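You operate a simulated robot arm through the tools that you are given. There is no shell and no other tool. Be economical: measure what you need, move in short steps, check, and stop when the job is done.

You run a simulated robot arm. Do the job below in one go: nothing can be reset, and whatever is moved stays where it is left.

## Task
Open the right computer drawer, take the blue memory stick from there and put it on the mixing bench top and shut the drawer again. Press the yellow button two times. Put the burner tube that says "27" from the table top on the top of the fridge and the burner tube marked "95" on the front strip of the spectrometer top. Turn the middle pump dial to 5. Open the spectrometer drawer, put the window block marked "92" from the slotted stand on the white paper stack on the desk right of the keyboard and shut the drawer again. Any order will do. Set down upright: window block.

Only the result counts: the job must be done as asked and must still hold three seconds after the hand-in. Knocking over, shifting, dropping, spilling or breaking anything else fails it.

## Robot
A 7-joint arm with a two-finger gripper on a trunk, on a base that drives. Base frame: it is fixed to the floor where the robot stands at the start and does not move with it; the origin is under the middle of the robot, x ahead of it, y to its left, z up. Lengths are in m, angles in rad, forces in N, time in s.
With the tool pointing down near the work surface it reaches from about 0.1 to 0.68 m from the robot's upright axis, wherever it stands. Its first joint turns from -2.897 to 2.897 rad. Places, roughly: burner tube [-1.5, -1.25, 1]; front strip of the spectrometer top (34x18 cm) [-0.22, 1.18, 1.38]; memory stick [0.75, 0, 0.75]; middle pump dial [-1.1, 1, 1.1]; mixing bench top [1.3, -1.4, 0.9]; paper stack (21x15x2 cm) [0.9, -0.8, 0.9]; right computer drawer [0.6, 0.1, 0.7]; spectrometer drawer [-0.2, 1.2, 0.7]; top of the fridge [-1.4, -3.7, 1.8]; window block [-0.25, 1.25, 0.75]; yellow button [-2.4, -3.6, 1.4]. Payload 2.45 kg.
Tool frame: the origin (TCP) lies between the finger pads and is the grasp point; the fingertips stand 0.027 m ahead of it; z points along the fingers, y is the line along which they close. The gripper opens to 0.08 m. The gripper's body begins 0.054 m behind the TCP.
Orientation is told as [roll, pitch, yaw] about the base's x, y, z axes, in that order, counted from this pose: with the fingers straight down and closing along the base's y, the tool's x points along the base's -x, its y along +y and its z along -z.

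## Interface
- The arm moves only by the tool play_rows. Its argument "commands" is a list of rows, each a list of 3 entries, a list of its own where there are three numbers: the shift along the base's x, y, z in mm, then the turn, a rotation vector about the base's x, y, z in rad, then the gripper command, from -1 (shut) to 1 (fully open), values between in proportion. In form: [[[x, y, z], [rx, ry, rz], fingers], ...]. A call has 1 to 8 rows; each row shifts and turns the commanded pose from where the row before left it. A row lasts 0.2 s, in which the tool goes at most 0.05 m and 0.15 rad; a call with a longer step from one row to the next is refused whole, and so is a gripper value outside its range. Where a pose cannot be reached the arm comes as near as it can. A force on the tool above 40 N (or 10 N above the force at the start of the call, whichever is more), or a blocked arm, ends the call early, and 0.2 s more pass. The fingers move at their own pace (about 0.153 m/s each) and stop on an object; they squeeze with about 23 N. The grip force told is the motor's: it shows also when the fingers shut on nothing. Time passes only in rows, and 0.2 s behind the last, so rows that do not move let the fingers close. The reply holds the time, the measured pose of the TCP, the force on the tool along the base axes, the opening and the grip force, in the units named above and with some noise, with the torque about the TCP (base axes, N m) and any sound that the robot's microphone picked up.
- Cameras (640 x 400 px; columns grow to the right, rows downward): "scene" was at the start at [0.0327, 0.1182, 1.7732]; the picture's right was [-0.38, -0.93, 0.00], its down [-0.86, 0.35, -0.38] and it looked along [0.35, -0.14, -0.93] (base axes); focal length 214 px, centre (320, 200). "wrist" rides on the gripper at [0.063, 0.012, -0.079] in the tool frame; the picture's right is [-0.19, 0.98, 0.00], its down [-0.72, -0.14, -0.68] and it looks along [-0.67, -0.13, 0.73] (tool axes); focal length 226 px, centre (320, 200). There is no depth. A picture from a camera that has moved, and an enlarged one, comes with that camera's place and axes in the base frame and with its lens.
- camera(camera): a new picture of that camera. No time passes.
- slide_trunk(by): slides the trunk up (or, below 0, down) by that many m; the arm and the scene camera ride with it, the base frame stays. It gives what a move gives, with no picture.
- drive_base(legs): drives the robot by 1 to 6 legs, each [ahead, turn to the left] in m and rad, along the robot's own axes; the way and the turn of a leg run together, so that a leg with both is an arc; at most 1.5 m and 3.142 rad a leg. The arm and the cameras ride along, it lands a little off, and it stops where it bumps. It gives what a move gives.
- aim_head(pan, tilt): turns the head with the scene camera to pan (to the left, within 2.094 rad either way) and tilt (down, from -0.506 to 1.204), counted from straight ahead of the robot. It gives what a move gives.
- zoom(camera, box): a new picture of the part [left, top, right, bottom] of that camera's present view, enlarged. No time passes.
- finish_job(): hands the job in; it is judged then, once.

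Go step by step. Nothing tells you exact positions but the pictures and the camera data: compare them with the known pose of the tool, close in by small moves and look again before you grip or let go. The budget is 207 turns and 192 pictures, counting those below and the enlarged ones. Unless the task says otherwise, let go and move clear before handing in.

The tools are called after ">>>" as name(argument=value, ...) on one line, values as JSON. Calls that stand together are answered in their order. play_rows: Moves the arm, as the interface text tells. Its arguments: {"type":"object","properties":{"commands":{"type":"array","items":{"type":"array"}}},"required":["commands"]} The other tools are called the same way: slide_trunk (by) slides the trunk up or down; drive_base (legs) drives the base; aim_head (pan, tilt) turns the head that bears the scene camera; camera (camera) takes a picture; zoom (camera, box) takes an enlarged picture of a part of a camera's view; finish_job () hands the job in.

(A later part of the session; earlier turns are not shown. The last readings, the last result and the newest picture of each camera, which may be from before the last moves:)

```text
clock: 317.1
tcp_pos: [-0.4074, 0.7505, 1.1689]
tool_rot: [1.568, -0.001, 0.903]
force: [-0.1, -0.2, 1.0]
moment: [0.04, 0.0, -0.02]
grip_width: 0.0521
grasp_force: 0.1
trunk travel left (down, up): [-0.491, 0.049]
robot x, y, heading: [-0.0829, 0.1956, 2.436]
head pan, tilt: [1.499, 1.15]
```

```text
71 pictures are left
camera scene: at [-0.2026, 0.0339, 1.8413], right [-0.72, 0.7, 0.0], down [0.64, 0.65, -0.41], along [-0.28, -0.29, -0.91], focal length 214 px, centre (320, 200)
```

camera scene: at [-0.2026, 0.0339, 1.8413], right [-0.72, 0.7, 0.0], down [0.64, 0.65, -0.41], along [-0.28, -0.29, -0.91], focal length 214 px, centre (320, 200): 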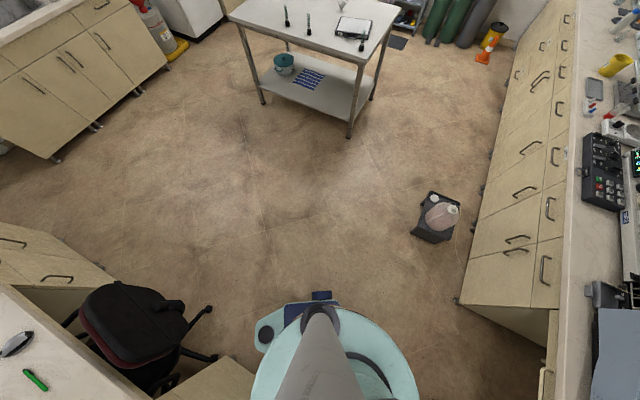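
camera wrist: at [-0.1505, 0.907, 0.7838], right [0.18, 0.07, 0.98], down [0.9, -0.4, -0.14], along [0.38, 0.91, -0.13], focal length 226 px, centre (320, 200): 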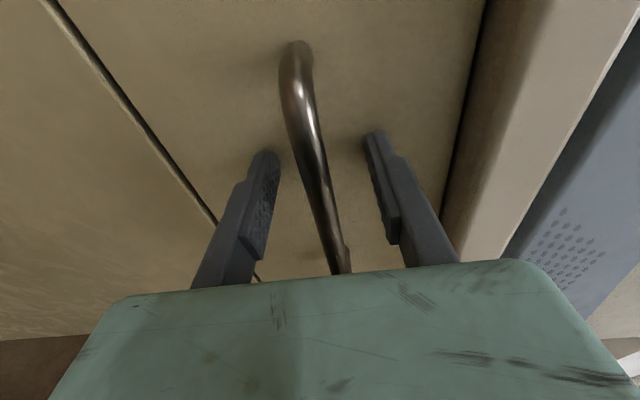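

The base's rear corner is probably at the desk cabinet. Go a little forward first, then turn.

>>> drive_base(legs=[[0.12, 0], [0, 0.45], [0.45, 0], [0, -0.7]])

>>> aim_head(pan=0.2, tilt=0.7)

>>> camera(camera="scene")

```text
clock: 319.9
tcp_pos: [-0.7216, 0.6294, 1.1702]
tool_rot: [1.565, 0.0, 1.362]
force: [-0.3, 0.1, -0.3]
moment: [0.01, 0.02, 0.0]
grip_width: 0.0521
grasp_force: 0.1
trunk travel left (down, up): [-0.491, 0.049]
robot x, y, heading: [-0.1852, 0.2815, 2.827]
head pan, tilt: [1.499, 1.15]
stopped in leg 3: the robot was blocked; the commanded pose is now the measured one
```

```text
clock: 321.4
tcp_pos: [-0.719, 0.6312, 1.168]
tool_rot: [1.567, 0.0, 1.359]
force: [0.2, 0.5, 1.2]
moment: [-0.01, 0.0, 0.01]
grip_width: 0.0519
grasp_force: 0.1
trunk travel left (down, up): [-0.491, 0.049]
robot x, y, heading: [-0.1853, 0.2785, 2.82]
head pan, tilt: [0.201, 0.7]
```

```text
70 pictures are left
camera scene: at [-0.2963, 0.1473, 1.8743], right [0.11, 0.99, 0.0], down [0.64, -0.07, -0.76], along [-0.76, 0.09, -0.64], focal length 214 px, centre (320, 200)
```

scene: 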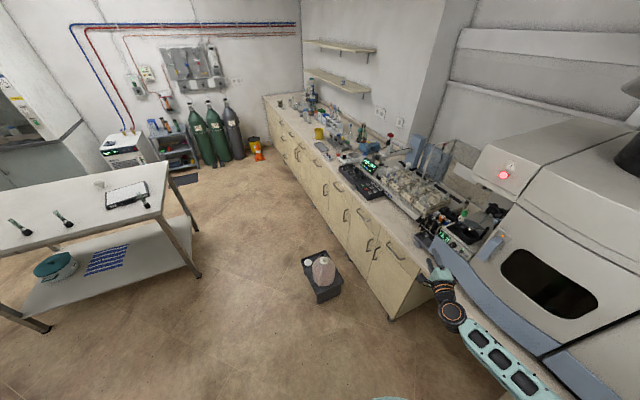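

>>> aim_head(pan=-1.2, tilt=1.0)

>>> camera(camera="scene")

>>> drive_base(legs=[[0.1, 0]])

```text
clock: 322.9
tcp_pos: [-0.7203, 0.6297, 1.169]
tool_rot: [1.568, -0.001, 1.359]
force: [0.5, -0.1, -0.2]
moment: [-0.01, 0.01, 0.0]
grip_width: 0.0521
grasp_force: 0.1
trunk travel left (down, up): [-0.491, 0.049]
robot x, y, heading: [-0.1881, 0.277, 2.826]
head pan, tilt: [-1.201, 1.0]
```

```text
69 pictures are left
camera scene: at [-0.2156, 0.2072, 1.851], right [1.0, 0.05, 0.0], down [0.05, -0.84, -0.54], along [-0.03, 0.54, -0.84], focal length 214 px, centre (320, 200)
```

scene: 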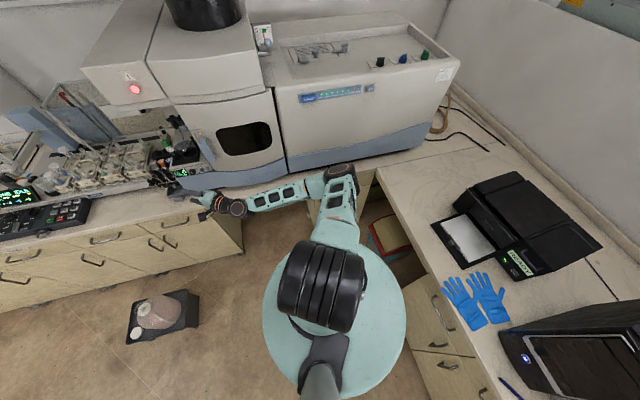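

```text
clock: 324.0
tcp_pos: [-0.8172, 0.6631, 1.1683]
tool_rot: [1.566, 0.0, 1.358]
force: [-0.8, 1.0, -0.1]
moment: [-0.01, 0.03, 0.0]
grip_width: 0.052
grasp_force: 0.1
trunk travel left (down, up): [-0.491, 0.049]
robot x, y, heading: [-0.2783, 0.3063, 2.822]
head pan, tilt: [-1.201, 1.0]
```

It moves now. Raise the hand so it clears the pump apparatus, then continue.

>>> aim_head(pan=0.6, tilt=0.8)

>>> play_rows(commands=[[[10, -8, 44], [0, 0, 0], 0.3], [[10, -8, 44], [0, 0, 0], 0.3], [[10, -8, 44], [0, 0, 0], 0.3], [[10, -8, 44], [0, 0, 0], 0.3], [[10, -8, 44], [0, 0, 0], 0.3], [[10, -8, 44], [0, 0, 0], 0.3]])

>>> drive_base(legs=[[0, -0.5], [0, 0.5], [0.2, 0]])

>>> aim_head(pan=-0.2, tilt=0.6)

>>> camera(camera="scene")

```text
clock: 325.8
tcp_pos: [-0.8147, 0.6628, 1.1689]
tool_rot: [1.567, 0.001, 1.361]
force: [0.1, 0.4, -0.6]
moment: [0.03, 0.04, 0.03]
grip_width: 0.052
grasp_force: 0.0
trunk travel left (down, up): [-0.491, 0.049]
robot x, y, heading: [-0.2808, 0.3098, 2.822]
head pan, tilt: [0.6, 0.799]
```

```text
clock: 327.2
tcp_pos: [-0.7552, 0.6138, 1.4325]
tool_rot: [1.567, 0.0, 1.36]
force: [0.5, -0.7, 0.0]
moment: [0.02, -0.01, -0.02]
grip_width: 0.0521
grasp_force: 0.1
trunk travel left (down, up): [-0.491, 0.049]
robot x, y, heading: [-0.2811, 0.3076, 2.823]
head pan, tilt: [0.6, 0.799]
```

```text
clock: 331.7
tcp_pos: [-0.9444, 0.6797, 1.4326]
tool_rot: [1.567, 0.0, 1.355]
force: [-0.3, 0.0, -0.9]
moment: [0.03, 0.02, 0.01]
grip_width: 0.0521
grasp_force: 0.0
trunk travel left (down, up): [-0.491, 0.049]
robot x, y, heading: [-0.4715, 0.3707, 2.822]
head pan, tilt: [0.6, 0.799]
```

```text
clock: 332.9
tcp_pos: [-0.9433, 0.6786, 1.4324]
tool_rot: [1.569, -0.002, 1.357]
force: [-0.1, -0.8, -0.4]
moment: [-0.02, 0.02, 0.01]
grip_width: 0.0519
grasp_force: 0.1
trunk travel left (down, up): [-0.491, 0.049]
robot x, y, heading: [-0.4695, 0.3699, 2.827]
head pan, tilt: [-0.201, 0.6]
```

```text
68 pictures are left
camera scene: at [-0.5736, 0.2755, 1.8829], right [0.5, 0.87, 0.0], down [0.49, -0.28, -0.82], along [-0.72, 0.41, -0.57], focal length 214 px, centre (320, 200)
```

scene: 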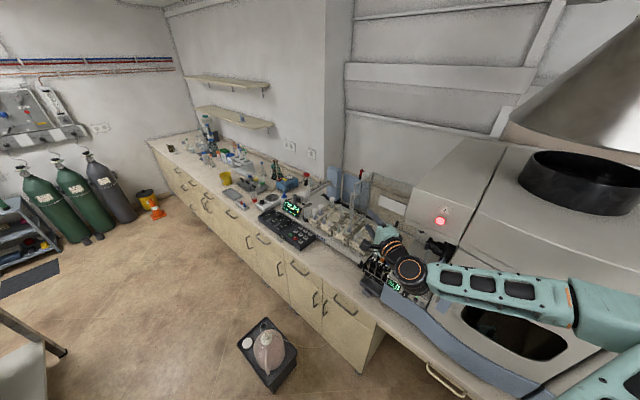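

>>> zoom(camera="scene", box=[250, 170, 442, 290])

>>> camera(camera="wrist")

```text
3.33 times, centred on (346, 230) of scene
camera zoom: at [-0.5736, 0.2755, 1.8829], right [0.5, 0.87, 0.0], down [0.49, -0.28, -0.82], along [-0.72, 0.41, -0.57], focal length 715 px, centre (233, 100)
```

zoom: 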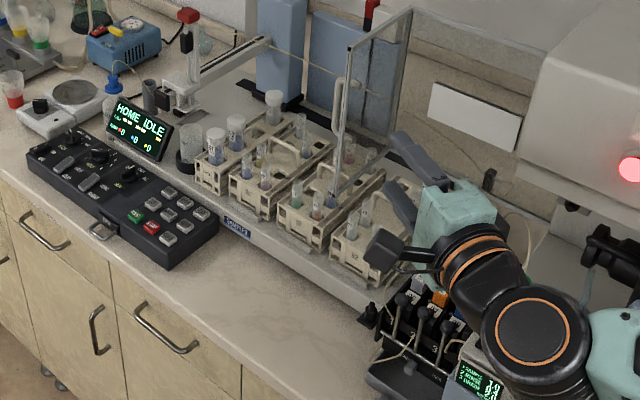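

```text
66 pictures are left
camera wrist: at [-0.8794, 0.5993, 1.4457], right [0.04, 0.19, 0.98], down [0.82, 0.56, -0.14], along [-0.57, 0.81, -0.13], focal length 226 px, centre (320, 200)
```

wrist: 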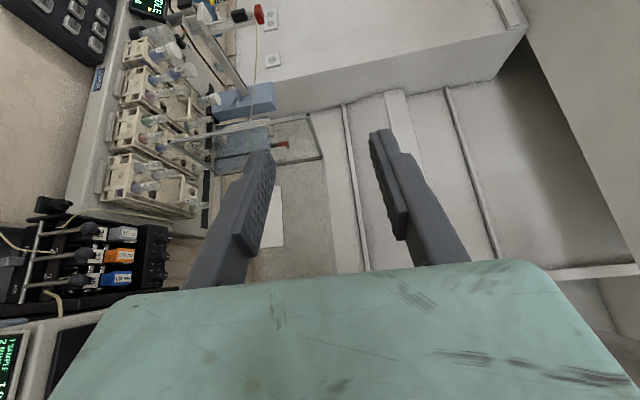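

>>> zoom(camera="wrist", box=[0, 190, 200, 315])

```text
3.20 times, centred on (100, 252) of wrist
camera zoom: at [-0.8794, 0.5993, 1.4457], right [0.04, 0.19, 0.98], down [0.82, 0.56, -0.14], along [-0.57, 0.81, -0.13], focal length 723 px, centre (1024, 32)
```

zoom: 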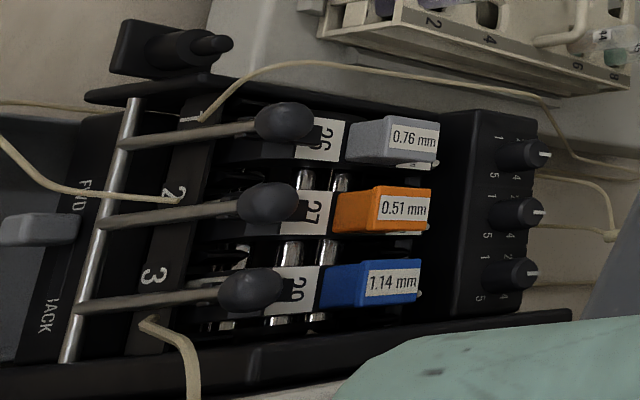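

The pump beside the spectrometer has three dials on its upward panel, scale 1–5, the middle one pointing at 3; it is near (-1.045,0.94,1.1). I'll turn the tool down and get closer.

>>> play_rows(commands=[[[0, 0, 0], [-0.03, -0.139, 0], 0.3], [[0, 0, 0], [-0.03, -0.139, 0], 0.3], [[0, 0, 0], [-0.03, -0.139, 0], 0.3], [[0, 0, 0], [-0.03, -0.139, 0], 0.3], [[0, 0, 0], [-0.03, -0.139, 0], 0.3], [[0, 0, 0], [-0.03, -0.139, 0], 0.3]])

>>> play_rows(commands=[[[0, 0, 0], [-0.03, -0.139, 0], 0.3], [[0, 0, 0], [-0.03, -0.139, 0], 0.3], [[0, 0, 0], [-0.03, -0.139, 0], 0.3], [[0, 0, 0], [-0.03, -0.139, 0], 0.3], [[0, 0, 0], [-0.03, -0.139, 0], 0.3]])

>>> drive_base(legs=[[0.2, 0], [0, -0.6]])

>>> camera(camera="wrist")

```text
clock: 334.3
tcp_pos: [-0.9441, 0.6767, 1.4328]
tool_rot: [0.712, -0.002, 1.355]
force: [-0.5, -0.2, -0.2]
moment: [-0.02, 0.02, -0.03]
grip_width: 0.0522
grasp_force: 0.0
trunk travel left (down, up): [-0.491, 0.049]
robot x, y, heading: [-0.4745, 0.3746, 2.822]
head pan, tilt: [-0.201, 0.6]
```

```text
clock: 335.5
tcp_pos: [-0.9437, 0.6786, 1.4321]
tool_rot: [-0.001, -0.003, 1.359]
force: [-0.6, -0.4, 0.1]
moment: [-0.02, -0.02, -0.02]
grip_width: 0.0522
grasp_force: 0.1
trunk travel left (down, up): [-0.491, 0.049]
robot x, y, heading: [-0.4709, 0.3687, 2.824]
head pan, tilt: [-0.201, 0.6]
```

```text
clock: 338.2
tcp_pos: [-1.0089, 0.8827, 1.433]
tool_rot: [0.016, 0.006, 1.019]
force: [-6.0, 1.9, -1.6]
moment: [-0.07, -0.27, 0.07]
grip_width: 0.0517
grasp_force: 0.0
trunk travel left (down, up): [-0.491, 0.049]
robot x, y, heading: [-0.6633, 0.4365, 2.475]
head pan, tilt: [-0.201, 0.6]
stopped in leg 2: the force on the tool passed its limit at 62 N (the readings are from after the stop); the commanded pose is now the measured one
```

```text
64 pictures are left
camera wrist: at [-1.0519, 0.8331, 1.514], right [-0.73, 0.68, 0.01], down [0.51, 0.53, 0.68], along [0.45, 0.5, -0.74], focal length 226 px, centre (320, 200)
```

wrist: 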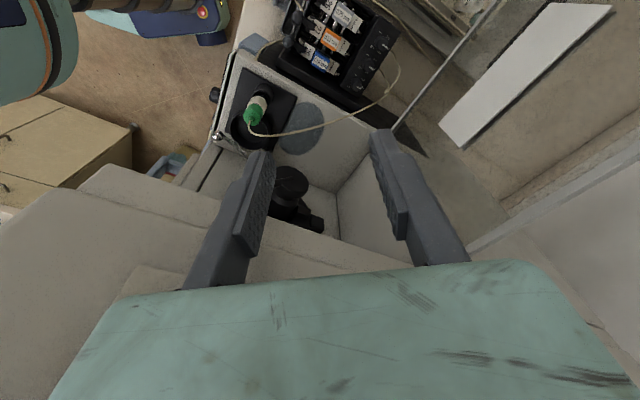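

The hand touched the spectrometer's side while turning. Turn back a little to relieve it.

>>> drive_base(legs=[[0, 0.15]])

>>> camera(camera="wrist")

>>> aim_head(pan=-0.15, tilt=0.6)

>>> camera(camera="scene")

```text
clock: 339.2
tcp_pos: [-1.0713, 0.8244, 1.4343]
tool_rot: [0.014, 0.002, 1.17]
force: [-0.5, -0.3, 0.1]
moment: [0.04, 0.0, -0.01]
grip_width: 0.0521
grasp_force: 0.0
trunk travel left (down, up): [-0.491, 0.049]
robot x, y, heading: [-0.6624, 0.4374, 2.625]
head pan, tilt: [-0.201, 0.6]
```

```text
63 pictures are left
camera wrist: at [-1.1077, 0.7694, 1.5139], right [-0.83, 0.56, 0.01], down [0.42, 0.6, 0.68], along [0.37, 0.56, -0.74], focal length 226 px, centre (320, 200)
```

wrist: 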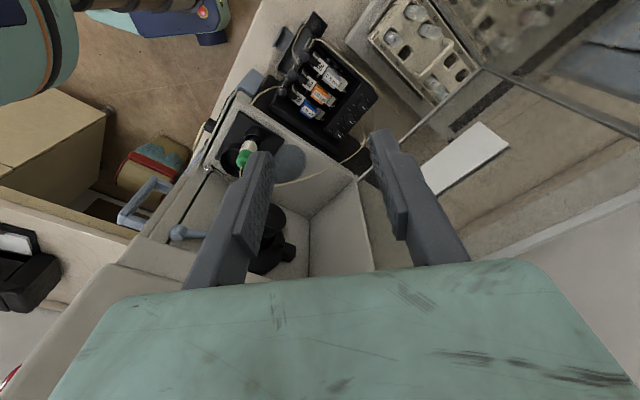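

```text
clock: 339.9
tcp_pos: [-1.0715, 0.8236, 1.4344]
tool_rot: [0.012, 0.005, 1.17]
force: [0.4, 0.7, -0.2]
moment: [-0.01, -0.02, 0.02]
grip_width: 0.0521
grasp_force: 0.1
trunk travel left (down, up): [-0.491, 0.049]
robot x, y, heading: [-0.6609, 0.4319, 2.63]
head pan, tilt: [-0.15, 0.6]
```

```text
62 pictures are left
camera scene: at [-0.7833, 0.3567, 1.8829], right [0.62, 0.79, 0.0], down [0.45, -0.35, -0.82], along [-0.65, 0.51, -0.57], focal length 214 px, centre (320, 200)
```

scene: 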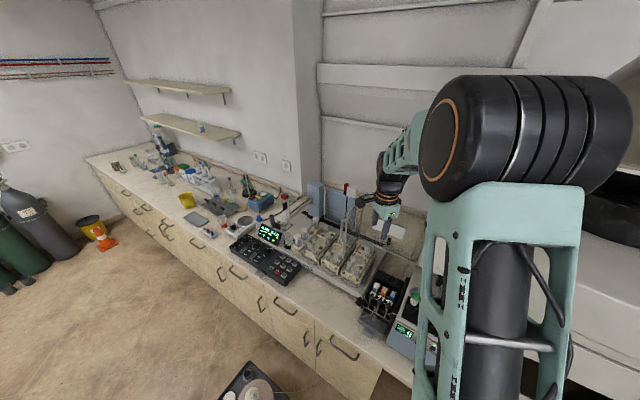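

>>> zoom(camera="wrist", box=[270, 40, 398, 160])

>>> zoom(camera="scene", box=[340, 265, 440, 345])

```text
3.33 times, centred on (334, 100) of wrist
camera zoom: at [-1.1073, 0.7697, 1.514], right [-0.83, 0.56, 0.01], down [0.42, 0.6, 0.68], along [0.37, 0.56, -0.74], focal length 754 px, centre (273, 533)
```

zoom: 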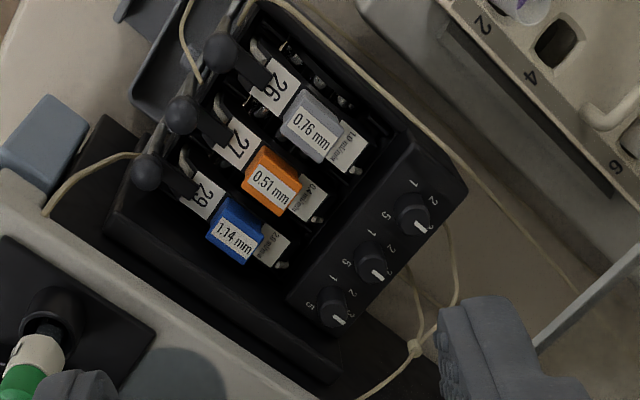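

```text
5.00 times, centred on (390, 305) of scene
camera zoom: at [-0.7833, 0.3567, 1.8829], right [0.62, 0.79, 0.0], down [0.45, -0.35, -0.82], along [-0.65, 0.51, -0.57], focal length 1072 px, centre (-30, -325)
```

zoom: 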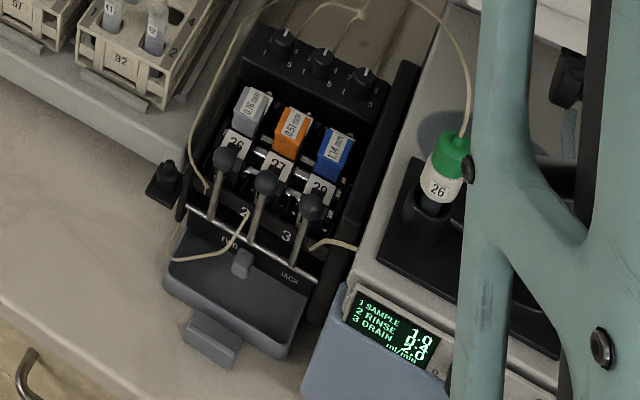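

The middle dial's top is at about (-1.055,0.967,1.055). I need to know how the spectrometer's overhanging box limits the arm; look there.

>>> aim_head(pan=0.9, tilt=0.2)

>>> drive_base(legs=[[0, 0.5], [-0.12, 0]])

>>> aim_head(pan=-1.0, tilt=0.5)

>>> camera(camera="scene")

```text
clock: 341.2
tcp_pos: [-1.0721, 0.824, 1.4339]
tool_rot: [0.014, 0.005, 1.169]
force: [-0.3, 0.3, 0.9]
moment: [0.01, 0.0, 0.02]
grip_width: 0.0521
grasp_force: 0.1
trunk travel left (down, up): [-0.491, 0.049]
robot x, y, heading: [-0.663, 0.4392, 2.632]
head pan, tilt: [0.901, 0.201]
```

```text
clock: 343.9
tcp_pos: [-1.0923, 0.5801, 1.4336]
tool_rot: [0.013, 0.005, 1.664]
force: [0.6, 0.9, -0.9]
moment: [-0.05, 0.0, 0.01]
grip_width: 0.052
grasp_force: 0.0
trunk travel left (down, up): [-0.491, 0.049]
robot x, y, heading: [-0.5441, 0.4351, 3.127]
head pan, tilt: [0.901, 0.201]
```

```text
clock: 345.7
tcp_pos: [-1.0897, 0.5809, 1.4347]
tool_rot: [0.014, 0.006, 1.664]
force: [-0.3, 0.5, -0.4]
moment: [-0.02, 0.03, 0.05]
grip_width: 0.052
grasp_force: 0.1
trunk travel left (down, up): [-0.491, 0.049]
robot x, y, heading: [-0.5432, 0.4347, 3.127]
head pan, tilt: [-1.0, 0.499]
```

```text
59 pictures are left
camera scene: at [-0.5751, 0.3686, 1.892], right [0.85, 0.53, 0.0], down [0.25, -0.41, -0.88], along [-0.47, 0.74, -0.48], focal length 214 px, centre (320, 200)
```

scene: 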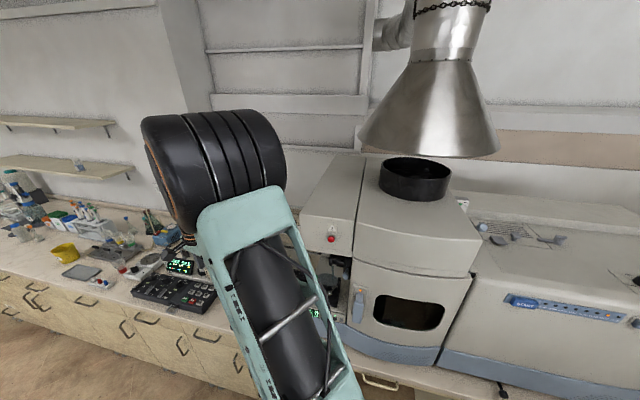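

The box spans z 1.42–1.54 and ends just right of the dial, so I must come in low and from the front. Lower the trunk, raise the hand moderately, and approach.

>>> slide_trunk(by=-0.4)

>>> aim_head(pan=0.5, tilt=0.6)

>>> play_rows(commands=[[[0, 0, 45], [0, 0, 0], 0.3], [[0, 0, 45], [0, 0, 0], 0.3], [[0, 0, 45], [0, 0, 0], 0.3], [[0, 0, 45], [0, 0, 0], 0.3]])

>>> drive_base(legs=[[0.13, 0], [0, -0.57]])

>>> camera(camera="wrist")

```text
clock: 349.6
tcp_pos: [-1.0908, 0.5798, 1.0345]
tool_rot: [0.014, 0.006, 1.662]
force: [-0.1, 0.0, 0.4]
moment: [0.03, 0.01, -0.03]
grip_width: 0.052
grasp_force: 0.0
trunk travel left (down, up): [-0.091, 0.449]
robot x, y, heading: [-0.5417, 0.4293, 3.13]
head pan, tilt: [-1.0, 0.499]
```

```text
clock: 351.1
tcp_pos: [-1.0906, 0.5806, 1.0332]
tool_rot: [0.014, 0.006, 1.663]
force: [-0.2, -0.2, 0.6]
moment: [-0.02, -0.02, 0.0]
grip_width: 0.0521
grasp_force: 0.1
trunk travel left (down, up): [-0.091, 0.449]
robot x, y, heading: [-0.5465, 0.4333, 3.126]
head pan, tilt: [0.499, 0.6]
```

```text
clock: 352.1
tcp_pos: [-1.0891, 0.5807, 1.2149]
tool_rot: [0.015, 0.005, 1.663]
force: [-0.3, 0.1, 0.4]
moment: [-0.04, -0.04, 0.03]
grip_width: 0.052
grasp_force: 0.0
trunk travel left (down, up): [-0.091, 0.449]
robot x, y, heading: [-0.5428, 0.4318, 3.132]
head pan, tilt: [0.499, 0.6]
```

```text
clock: 355.1
tcp_pos: [-1.0548, 0.8531, 1.2138]
tool_rot: [0.014, 0.006, 1.095]
force: [-0.9, -0.6, -0.3]
moment: [0.0, 0.03, 0.04]
grip_width: 0.0518
grasp_force: 0.1
trunk travel left (down, up): [-0.091, 0.449]
robot x, y, heading: [-0.6742, 0.4298, 2.559]
head pan, tilt: [0.499, 0.6]
```

```text
58 pictures are left
camera wrist: at [-1.0942, 0.8015, 1.2945], right [-0.78, 0.62, 0.01], down [0.47, 0.57, 0.68], along [0.41, 0.54, -0.74], focal length 226 px, centre (320, 200)
```

wrist: 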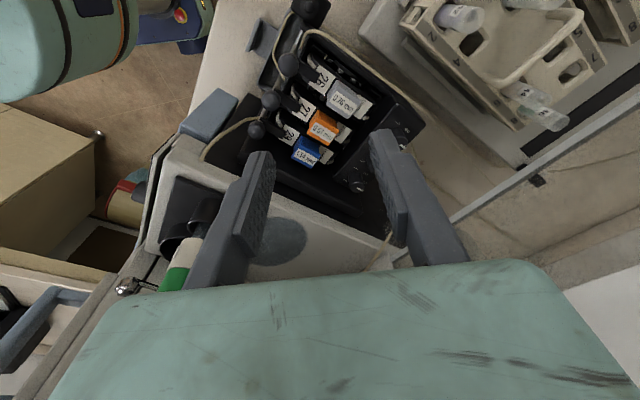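

>>> play_rows(commands=[[[0, 38, -5], [0, 0, 0], 0.3], [[0, 38, -5], [0, 0, 0], 0.3], [[0, 36, -5], [0, 0, 0], 0.3]])

>>> camera(camera="wrist")

>>> zoom(camera="wrist", box=[260, 30, 388, 110])

```text
clock: 355.9
tcp_pos: [-1.0606, 0.9606, 1.2001]
tool_rot: [0.011, 0.002, 1.1]
force: [-0.3, 0.5, 0.5]
moment: [0.0, -0.02, 0.0]
grip_width: 0.0519
grasp_force: 0.0
trunk travel left (down, up): [-0.091, 0.449]
robot x, y, heading: [-0.675, 0.4317, 2.556]
head pan, tilt: [0.499, 0.6]
```

```text
57 pictures are left
camera wrist: at [-1.1001, 0.9093, 1.28], right [-0.79, 0.62, 0.01], down [0.46, 0.57, 0.68], along [0.41, 0.54, -0.73], focal length 226 px, centre (320, 200)
```

wrist: 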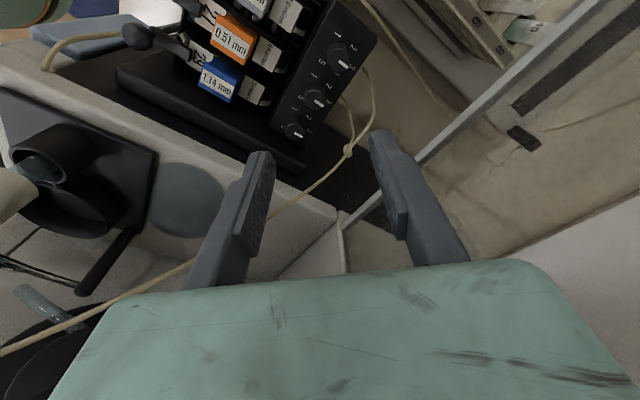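

```text
5.00 times, centred on (324, 70) of wrist
camera zoom: at [-1.1001, 0.9093, 1.28], right [-0.79, 0.62, 0.01], down [0.46, 0.57, 0.68], along [0.41, 0.54, -0.73], focal length 1130 px, centre (300, 850)
```

zoom: 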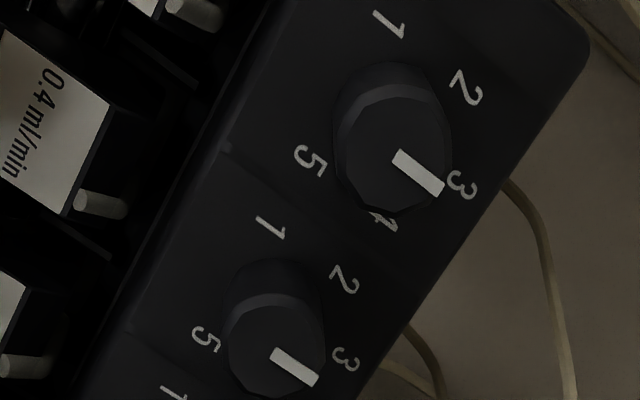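

The dial has a 60° step per mark (1…5, clockwise), the middle one at 3, so it needs about 120° clockwise. Centre over the middle knob and descend.

>>> play_rows(commands=[[[4, 4, -30], [0, 0, 0], -0.05], [[4, 4, -30], [0, 0, 0], -0.05], [[0, 0, -30], [0, 0, 0], -0.05]])

>>> camera(camera="wrist")

```text
clock: 356.7
tcp_pos: [-1.0462, 0.9716, 1.1093]
tool_rot: [0.012, 0.003, 1.091]
force: [-0.5, 0.5, 0.2]
moment: [0.04, -0.02, -0.02]
grip_width: 0.0379
grasp_force: 0.0
trunk travel left (down, up): [-0.091, 0.449]
robot x, y, heading: [-0.6735, 0.4361, 2.561]
head pan, tilt: [0.499, 0.6]
```

```text
55 pictures are left
camera wrist: at [-1.0856, 0.9216, 1.1885], right [-0.78, 0.62, 0.01], down [0.47, 0.57, 0.68], along [0.42, 0.53, -0.74], focal length 226 px, centre (320, 200)
```

wrist: 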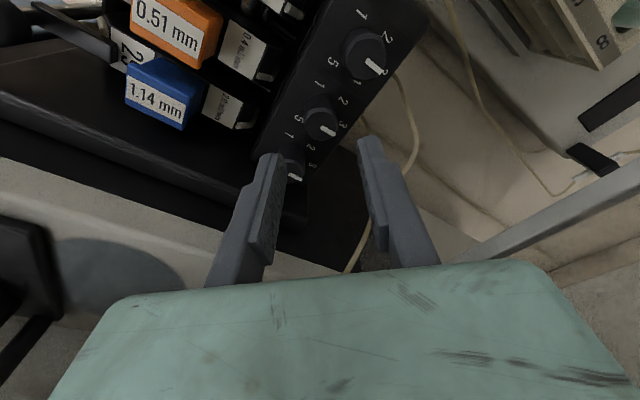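

>>> play_rows(commands=[[[-2, -2, -20], [0, 0, 0], -0.05], [[-1, -1, -15], [0, 0, 0], -0.05]])

>>> camera(camera="wrist")

```text
clock: 357.2
tcp_pos: [-1.0534, 0.9743, 1.0858]
tool_rot: [0.031, -0.005, 1.094]
force: [-3.0, -2.2, -3.9]
moment: [-0.23, 0.29, -0.15]
grip_width: 0.038
grasp_force: 0.3
trunk travel left (down, up): [-0.091, 0.449]
robot x, y, heading: [-0.6733, 0.436, 2.558]
head pan, tilt: [0.499, 0.6]
stopped in row 2: the force on the tool passed its limit at 62 N (the readings are from after the stop); the commanded pose is now the measured one
```

```text
54 pictures are left
camera wrist: at [-1.091, 0.921, 1.1657], right [-0.78, 0.62, 0.03], down [0.47, 0.56, 0.68], along [0.41, 0.55, -0.73], focal length 226 px, centre (320, 200)
```

wrist: 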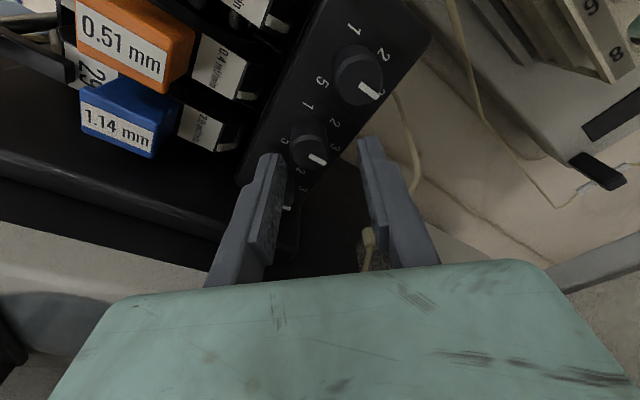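

Something touched with 62 N; check the arm against its surroundings.

>>> aim_head(pan=-0.3, tilt=0.5)

>>> camera(camera="scene")

```text
clock: 358.4
tcp_pos: [-1.0523, 0.9722, 1.0891]
tool_rot: [0.035, -0.006, 1.091]
force: [-5.1, -4.8, -0.8]
moment: [-0.09, 0.17, -0.14]
grip_width: 0.0374
grasp_force: 0.1
trunk travel left (down, up): [-0.091, 0.449]
robot x, y, heading: [-0.6722, 0.4337, 2.556]
head pan, tilt: [-0.3, 0.499]
```

```text
53 pictures are left
camera scene: at [-0.7945, 0.3753, 1.4919], right [0.77, 0.64, 0.0], down [0.3, -0.37, -0.88], along [-0.56, 0.68, -0.48], focal length 214 px, centre (320, 200)
```

scene: 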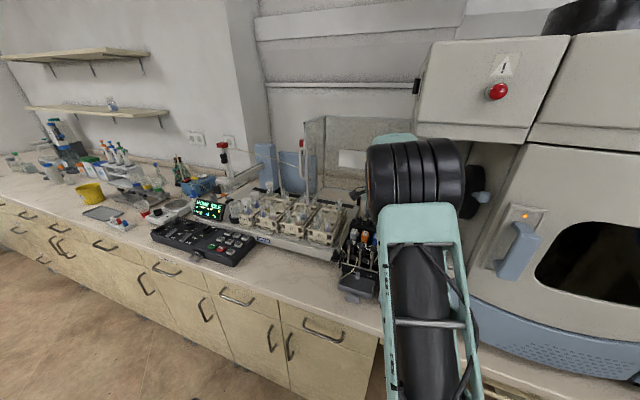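

The elbow is touching under the spectrometer box. I'll lift, retract, and shift the base left/back so the arm is straighter.

>>> play_rows(commands=[[[0, -5, 25], [0, 0, 0], 0], [[0, -10, 30], [0, 0, 0], 0], [[0, -20, 30], [0, 0, 0], 0], [[0, -40, 20], [0, 0, 0], 0], [[0, -45, 0], [0, 0, 0], 0], [[0, -45, 0], [0, 0, 0], 0], [[0, -45, 0], [0, 0, 0], 0], [[0, -45, 0], [0, 0, 0], 0]])

>>> play_rows(commands=[[[0, -40, 0], [0, 0, 0], 0], [[0, -30, 0], [0, 0, 0], 0]])

>>> drive_base(legs=[[0, 1.26], [0.1, 0], [0, -1.6]])

>>> camera(camera="scene")

```text
clock: 360.2
tcp_pos: [-1.0504, 0.7172, 1.195]
tool_rot: [0.032, -0.005, 1.092]
force: [-0.1, -0.7, 0.9]
moment: [-0.04, 0.02, -0.01]
grip_width: 0.0401
grasp_force: 0.0
trunk travel left (down, up): [-0.091, 0.449]
robot x, y, heading: [-0.6767, 0.4345, 2.562]
head pan, tilt: [-0.3, 0.499]
```

```text
clock: 360.8
tcp_pos: [-1.0579, 0.6514, 1.1724]
tool_rot: [-0.021, -0.008, 1.086]
force: [0.2, 0.4, -0.4]
moment: [0.04, 0.01, -0.04]
grip_width: 0.0398
grasp_force: 0.1
trunk travel left (down, up): [-0.091, 0.449]
robot x, y, heading: [-0.6732, 0.4357, 2.558]
head pan, tilt: [-0.3, 0.499]
```

```text
clock: 369.1
tcp_pos: [-1.0339, 0.7017, 1.1898]
tool_rot: [0.024, -0.004, 0.743]
force: [0.2, -0.2, -0.8]
moment: [-0.01, 0.01, -0.02]
grip_width: 0.04
grasp_force: 0.1
trunk travel left (down, up): [-0.091, 0.449]
robot x, y, heading: [-0.7497, 0.3685, 2.218]
head pan, tilt: [-0.3, 0.499]
```

```text
52 pictures are left
camera scene: at [-0.846, 0.3632, 1.4999], right [1.0, -0.08, 0.0], down [-0.03, -0.4, -0.92], along [0.07, 0.91, -0.4], focal length 214 px, centre (320, 200)
```

scene: 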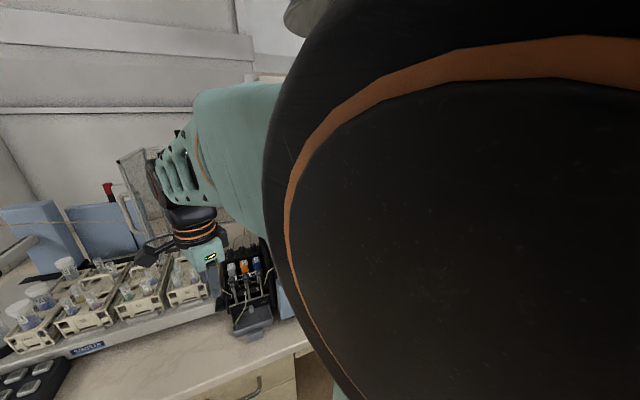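

>>> aim_head(pan=0.9, tilt=0.7)

>>> play_rows(commands=[[[-2, 38, 3], [-0.007, 0, 0.051], 0], [[-2, 38, 3], [-0.007, 0, 0.051], 0], [[-2, 38, 3], [-0.007, 0, 0.051], 0], [[-2, 38, 0], [0, 0, 0.051], 0], [[-2, 38, 0], [0, 0, 0.051], 0], [[-2, 38, 0], [0, 0, 0.051], 0], [[-3, 38, 0], [0, 0, 0.051], 0]])

>>> aim_head(pan=-0.1, tilt=0.6)

>>> camera(camera="scene")

>>> camera(camera="wrist")

```text
clock: 370.5
tcp_pos: [-1.0353, 0.7013, 1.1877]
tool_rot: [0.016, -0.005, 0.742]
force: [0.2, -1.1, -0.3]
moment: [0.0, 0.0, -0.03]
grip_width: 0.04
grasp_force: 0.0
trunk travel left (down, up): [-0.091, 0.449]
robot x, y, heading: [-0.7528, 0.3703, 2.209]
head pan, tilt: [0.901, 0.7]
```

```text
clock: 372.1
tcp_pos: [-1.0511, 0.9676, 1.1991]
tool_rot: [0.009, 0.01, 1.103]
force: [-0.5, -0.6, 0.6]
moment: [0.0, -0.02, 0.0]
grip_width: 0.0398
grasp_force: 0.1
trunk travel left (down, up): [-0.091, 0.449]
robot x, y, heading: [-0.7485, 0.3697, 2.211]
head pan, tilt: [0.901, 0.7]
```

```text
clock: 373.4
tcp_pos: [-1.0512, 0.9673, 1.2002]
tool_rot: [0.011, 0.01, 1.099]
force: [-0.1, -0.4, 0.1]
moment: [0.01, -0.01, 0.0]
grip_width: 0.0403
grasp_force: 0.1
trunk travel left (down, up): [-0.091, 0.449]
robot x, y, heading: [-0.7485, 0.3712, 2.213]
head pan, tilt: [-0.099, 0.6]
```

```text
51 pictures are left
camera scene: at [-0.8991, 0.347, 1.4829], right [0.86, 0.52, 0.0], down [0.29, -0.48, -0.82], along [-0.42, 0.71, -0.57], focal length 214 px, centre (320, 200)
```

scene: 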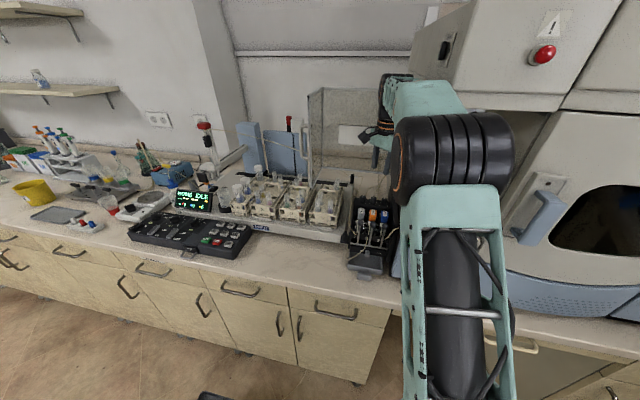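

```text
50 pictures are left
camera wrist: at [-1.0898, 0.9154, 1.2802], right [-0.79, 0.62, 0.01], down [0.46, 0.58, 0.67], along [0.41, 0.53, -0.74], focal length 226 px, centre (320, 200)
```

wrist: 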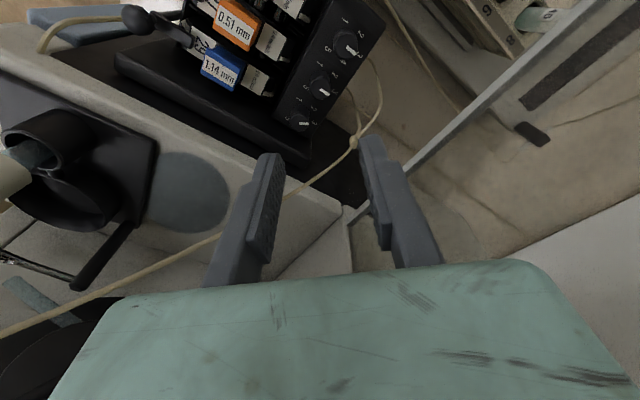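

Back up 4 cm while re-extending, to keep the elbow off the spectrometer, then descend.

>>> drive_base(legs=[[-0.045, 0]])

>>> play_rows(commands=[[[-13, 19, -15], [0, 0, 0], -0.05], [[-14, 19, -25], [0, 0, 0], -0.05], [[0, 0, -30], [0, 0, 0], -0.05], [[0, 0, -20], [0, 0, 0], -0.05]])

>>> camera(camera="wrist")

```text
clock: 374.3
tcp_pos: [-1.0238, 0.9314, 1.2]
tool_rot: [0.008, 0.011, 1.099]
force: [-0.1, -0.2, 0.0]
moment: [-0.02, -0.01, 0.01]
grip_width: 0.04
grasp_force: 0.1
trunk travel left (down, up): [-0.091, 0.449]
robot x, y, heading: [-0.7256, 0.3342, 2.21]
head pan, tilt: [-0.099, 0.6]
```

```text
clock: 375.3
tcp_pos: [-1.0501, 0.9671, 1.1105]
tool_rot: [0.011, 0.011, 1.101]
force: [0.6, -0.1, 0.7]
moment: [-0.02, 0.01, 0.04]
grip_width: 0.0382
grasp_force: 0.0
trunk travel left (down, up): [-0.091, 0.449]
robot x, y, heading: [-0.7263, 0.3343, 2.212]
head pan, tilt: [-0.099, 0.6]
```

```text
49 pictures are left
camera wrist: at [-1.0886, 0.9167, 1.1906], right [-0.79, 0.62, 0.01], down [0.46, 0.58, 0.67], along [0.41, 0.53, -0.74], focal length 226 px, centre (320, 200)
```

wrist: 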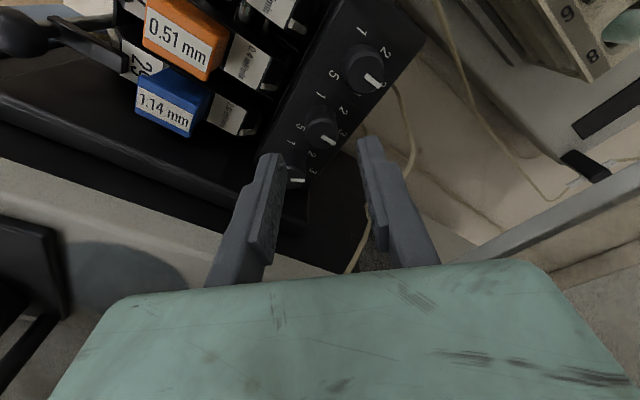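

Knob top at (-1.051,0.968,1.057), right under the tool. Descend slowly.

>>> play_rows(commands=[[[-1, 1, -12], [0, 0, 0], -0.05], [[0, 0, -12], [0, 0, 0], -0.05], [[0, 0, -10], [0, 0, 0], -0.05], [[0, 0, -8], [0, 0, 0], -0.05]])

>>> camera(camera="wrist")

```text
clock: 376.4
tcp_pos: [-1.0494, 0.9677, 1.0769]
tool_rot: [0.018, 0.0, 1.1]
force: [1.2, -10.9, 20.8]
moment: [-0.39, -0.49, -0.2]
grip_width: 0.0333
grasp_force: 0.1
trunk travel left (down, up): [-0.091, 0.449]
robot x, y, heading: [-0.7235, 0.3339, 2.209]
head pan, tilt: [-0.099, 0.6]
stopped in row 4: the force on the tool passed its limit at 43 N (the readings are from after the stop); the commanded pose is now the measured one
```

```text
48 pictures are left
camera wrist: at [-1.0879, 0.9159, 1.1567], right [-0.79, 0.62, 0.02], down [0.46, 0.57, 0.68], along [0.41, 0.54, -0.73], focal length 226 px, centre (320, 200)
```

wrist: 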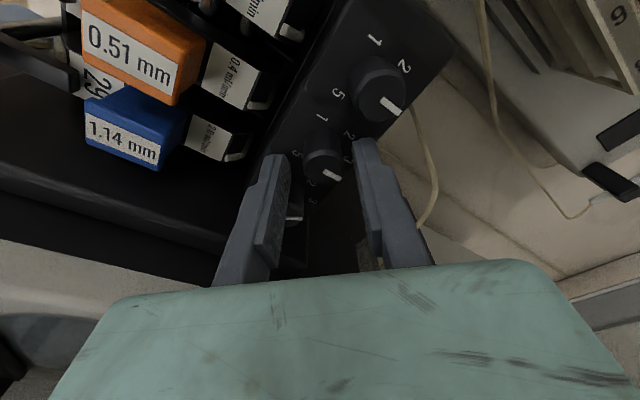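

The tips touch the panel with the knob between them. Raise 2 mm and close.

>>> play_rows(commands=[[[0, 0, 3], [0, 0, 0], -0.05], [[0, 0, 0], [0, 0, 0], -1], [[0, 0, 0], [0, 0, 0], -1]])

>>> camera(camera="wrist")

```text
clock: 377.2
tcp_pos: [-1.0506, 0.9699, 1.0739]
tool_rot: [0.01, 0.005, 1.1]
force: [-5.3, 1.6, -8.5]
moment: [0.39, -0.6, -0.03]
grip_width: 0.0182
grasp_force: 44.2
trunk travel left (down, up): [-0.091, 0.449]
robot x, y, heading: [-0.7237, 0.3349, 2.211]
head pan, tilt: [-0.099, 0.6]
```

```text
47 pictures are left
camera wrist: at [-1.0901, 0.9189, 1.1533], right [-0.79, 0.62, 0.01], down [0.46, 0.58, 0.68], along [0.41, 0.54, -0.74], focal length 226 px, centre (320, 200)
```

wrist: 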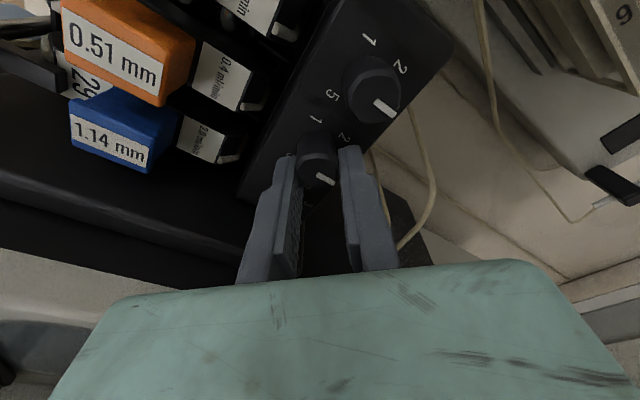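

Knob gripped (18 mm). Turn clockwise about 60°.

>>> play_rows(commands=[[[0, 0, 0], [0, 0, -0.13], -1], [[0, 0, 0], [0, 0, -0.13], -1], [[0, 0, 0], [0, 0, -0.13], -1], [[0, 0, 0], [0, 0, -0.13], -1], [[0, 0, 0], [0, 0, -0.13], -1], [[0, 0, 0], [0, 0, -0.13], -1], [[0, 0, 0], [0, 0, -0.13], -1], [[0, 0, 0], [0, 0, -0.13], -1]])

>>> camera(camera="wrist")

```text
clock: 378.4
tcp_pos: [-1.0483, 0.9674, 1.0731]
tool_rot: [0.002, 0.002, 0.499]
force: [2.1, -5.5, 0.8]
moment: [-0.05, -0.43, 0.02]
grip_width: 0.0187
grasp_force: 44.3
trunk travel left (down, up): [-0.091, 0.449]
robot x, y, heading: [-0.7283, 0.3384, 2.209]
head pan, tilt: [-0.099, 0.6]
stopped in row 5: the force on the tool passed its limit at 42 N (the readings are from after the stop); the commanded pose is now the measured one
```

```text
46 pictures are left
camera wrist: at [-1.1094, 0.9474, 1.1537], right [-0.3, 0.95, 0.0], down [0.7, 0.22, 0.68], along [0.65, 0.21, -0.73], focal length 226 px, centre (320, 200)
```

wrist: 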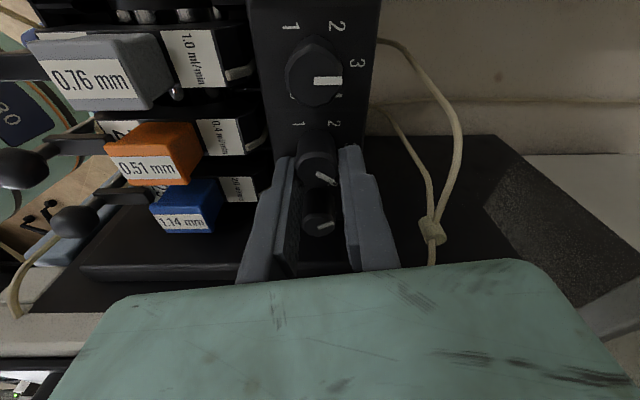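

>>> zoom(camera="wrist", box=[240, 10, 400, 240])

```text
1.74 times, centred on (320, 125) of wrist
camera zoom: at [-1.1094, 0.9474, 1.1537], right [-0.3, 0.95, 0.0], down [0.7, 0.22, 0.68], along [0.65, 0.21, -0.73], focal length 393 px, centre (320, 330)
```

zoom: 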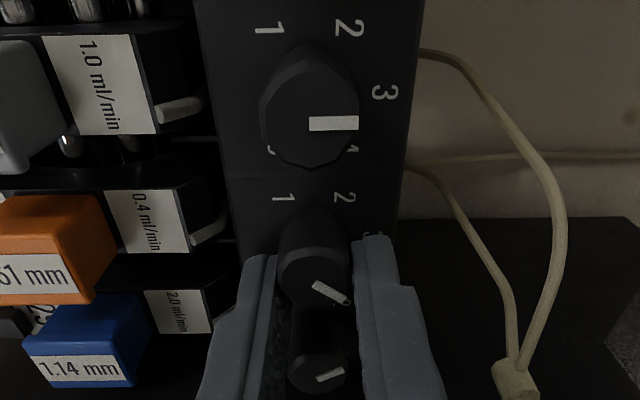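

Turned about 34° so far. Continue in smaller steps.

>>> play_rows(commands=[[[0, 0, 0], [0, 0, -0.08], -1], [[0, 0, 0], [0, 0, -0.08], -1], [[0, 0, 0], [0, 0, -0.08], -1], [[0, 0, 0], [0, 0, -0.08], -1], [[0, 0, 0], [0, 0, -0.08], -1]])

>>> zoom(camera="wrist", box=[240, 60, 400, 260])

```text
clock: 379.6
tcp_pos: [-1.0463, 0.9647, 1.0737]
tool_rot: [0.002, 0.004, 0.1]
force: [14.3, -32.5, -6.2]
moment: [-0.59, 0.41, 0.22]
grip_width: 0.0183
grasp_force: 43.6
trunk travel left (down, up): [-0.091, 0.449]
robot x, y, heading: [-0.7254, 0.3313, 2.207]
head pan, tilt: [-0.099, 0.6]
```

```text
2.00 times, centred on (320, 160) of wrist
camera zoom: at [-1.1113, 0.9702, 1.1537], right [0.1, 1.0, 0.0], down [0.73, -0.07, 0.68], along [0.68, -0.06, -0.73], focal length 452 px, centre (320, 280)
```

zoom: 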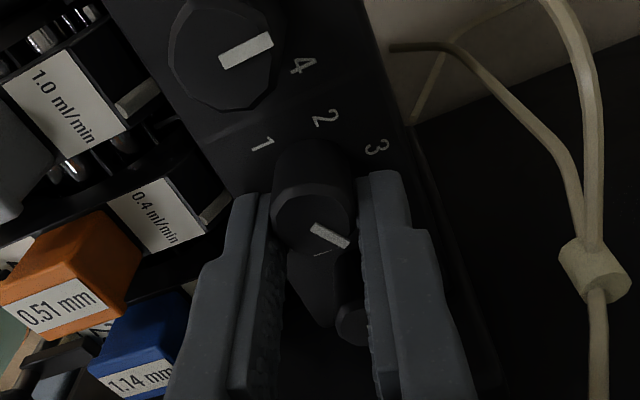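

About 57° done (pointer near 4). Release, lift, turn the tool back and regrip.

>>> play_rows(commands=[[[0, 0, 0], [0, 0, 0], -0.05], [[0, 0, 0], [0, 0, 0], -0.05], [[0, 0, 20], [0, 0, 0], -0.05], [[0, 0, 20], [0, 0, 0], -0.05]])

>>> play_rows(commands=[[[-1, 1, 0], [0, 0, 0.14], -0.05], [[-1, 1, 0], [0, 0, 0.14], -0.05], [[-1, 0, 0], [0, 0, 0.14], -0.05], [[-1, 0, 0], [0, 0, 0.14], -0.05], [[0, 0, 0], [0, 0, 0.14], -0.05], [[0, 0, 0], [0, 0, 0.14], -0.05]])

>>> camera(camera="wrist")

>>> zoom(camera="wrist", box=[260, 40, 388, 200])

```text
clock: 380.6
tcp_pos: [-1.0476, 0.9678, 1.1133]
tool_rot: [0.005, 0.004, 0.101]
force: [-0.9, 0.3, 0.0]
moment: [0.0, 0.0, -0.02]
grip_width: 0.0377
grasp_force: 0.1
trunk travel left (down, up): [-0.091, 0.449]
robot x, y, heading: [-0.7241, 0.3325, 2.206]
head pan, tilt: [-0.099, 0.6]
```

```text
clock: 382.0
tcp_pos: [-1.0522, 0.9706, 1.1142]
tool_rot: [0.004, 0.003, 0.94]
force: [-0.1, -0.5, -1.4]
moment: [0.01, 0.0, 0.0]
grip_width: 0.0378
grasp_force: 0.0
trunk travel left (down, up): [-0.091, 0.449]
robot x, y, heading: [-0.7223, 0.333, 2.207]
head pan, tilt: [-0.099, 0.6]
```

```text
43 pictures are left
camera wrist: at [-1.0992, 0.9259, 1.1932], right [-0.68, 0.73, 0.0], down [0.54, 0.5, 0.68], along [0.5, 0.46, -0.73], focal length 226 px, centre (320, 200)
```

wrist: 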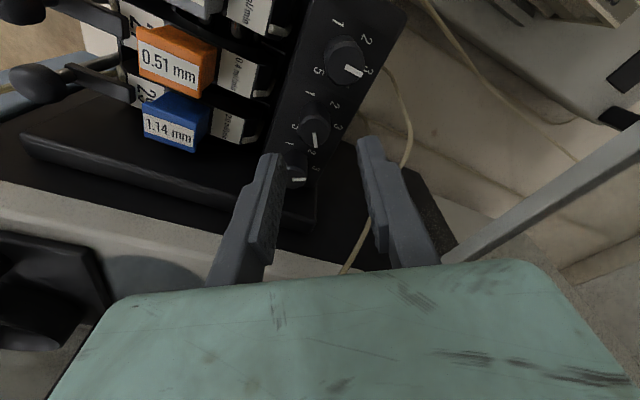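

```text
2.50 times, centred on (324, 120) of wrist
camera zoom: at [-1.0992, 0.9259, 1.1932], right [-0.68, 0.73, 0.0], down [0.54, 0.5, 0.68], along [0.5, 0.46, -0.73], focal length 565 px, centre (310, 400)
```

zoom: 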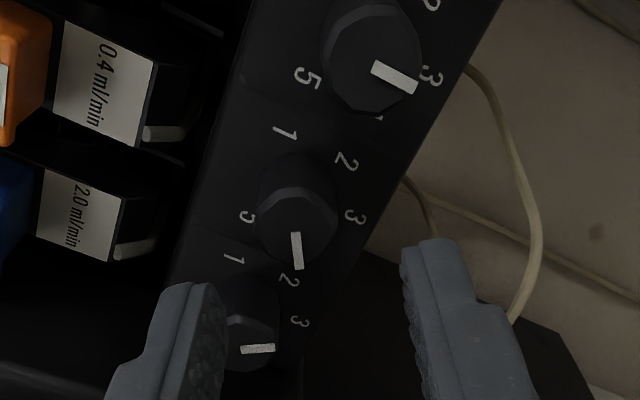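

Middle dial is at 4. Narrow the opening, descend again, regrip.

>>> play_rows(commands=[[[1, -1, 0], [0, 0, 0.06], -0.3], [[1, 0, -14], [0, 0, 0], -0.3], [[0, 0, -12], [0, 0, 0], -0.3], [[0, 0, -11], [0, 0, 0], -0.3]])

>>> play_rows(commands=[[[0, 0, 0], [0, 0, 0], -1], [[0, 0, 0], [0, 0, 0], -1]])

>>> play_rows(commands=[[[0, 0, 0], [0, 0, -0.1], -1], [[0, 0, 0], [0, 0, -0.1], -1], [[0, 0, 0], [0, 0, -0.1], -1], [[0, 0, 0], [0, 0, -0.1], -1], [[0, 0, 0], [0, 0, -0.1], -1]])

>>> play_rows(commands=[[[0, 0, 0], [0, 0, -0.1], -1], [[0, 0, 0], [0, 0, -0.1], -1], [[0, 0, 0], [0, 0, -0.1], -1], [[0, 0, 0], [0, 0, -0.1], -1], [[0, 0, 0], [0, 0, -0.1], -1]])

```text
clock: 383.0
tcp_pos: [-1.0505, 0.9702, 1.0763]
tool_rot: [0.005, 0.002, 1.001]
force: [0.3, 0.4, -0.3]
moment: [-0.02, -0.03, -0.03]
grip_width: 0.0281
grasp_force: 0.1
trunk travel left (down, up): [-0.091, 0.449]
robot x, y, heading: [-0.7269, 0.3353, 2.21]
head pan, tilt: [-0.099, 0.6]
```

```text
clock: 383.6
tcp_pos: [-1.0514, 0.9704, 1.0766]
tool_rot: [0.005, 0.002, 1.002]
force: [0.3, -0.2, -2.1]
moment: [0.2, -0.43, 0.01]
grip_width: 0.0186
grasp_force: 44.0
trunk travel left (down, up): [-0.091, 0.449]
robot x, y, heading: [-0.7227, 0.3324, 2.212]
head pan, tilt: [-0.099, 0.6]
```

```text
clock: 384.8
tcp_pos: [-1.0474, 0.968, 1.0762]
tool_rot: [0.002, 0.006, 0.498]
force: [15.5, -20.3, -10.2]
moment: [-0.56, 0.05, 0.19]
grip_width: 0.0186
grasp_force: 43.4
trunk travel left (down, up): [-0.091, 0.449]
robot x, y, heading: [-0.7231, 0.3353, 2.207]
head pan, tilt: [-0.099, 0.6]
```

```text
clock: 385.3
tcp_pos: [-1.0477, 0.9663, 1.0762]
tool_rot: [-0.005, 0.003, 0.357]
force: [5.5, -10.2, 3.8]
moment: [-0.14, 0.4, 0.07]
grip_width: 0.0183
grasp_force: 43.4
trunk travel left (down, up): [-0.091, 0.449]
robot x, y, heading: [-0.7266, 0.3324, 2.208]
head pan, tilt: [-0.099, 0.6]
stopped in row 2: the force on the tool passed its limit at 42 N (the readings are from after the stop); the commanded pose is now the measured one
```

>>> play_rows(commands=[[[0, 0, 0], [0, 0, -0.09], -1], [[0, 0, 0], [0, 0, -0.09], -1], [[0, 0, 0], [0, 0, -0.09], -1]])

>>> camera(camera="wrist")

```text
clock: 386.1
tcp_pos: [-1.048, 0.9644, 1.0757]
tool_rot: [-0.004, 0.002, 0.085]
force: [13.5, -29.0, 2.7]
moment: [-0.42, 0.56, 0.23]
grip_width: 0.0182
grasp_force: 44.3
trunk travel left (down, up): [-0.091, 0.449]
robot x, y, heading: [-0.7221, 0.3363, 2.212]
head pan, tilt: [-0.099, 0.6]
```

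```text
41 pictures are left
camera wrist: at [-1.1115, 0.9713, 1.1558], right [0.11, 0.99, 0.0], down [0.73, -0.08, 0.68], along [0.67, -0.08, -0.73], focal length 226 px, centre (320, 200)
```

wrist: 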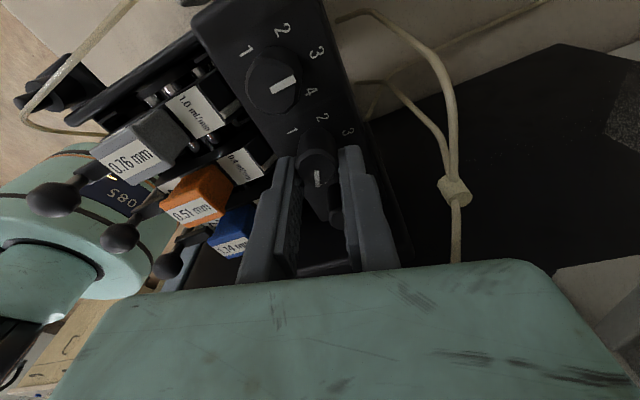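

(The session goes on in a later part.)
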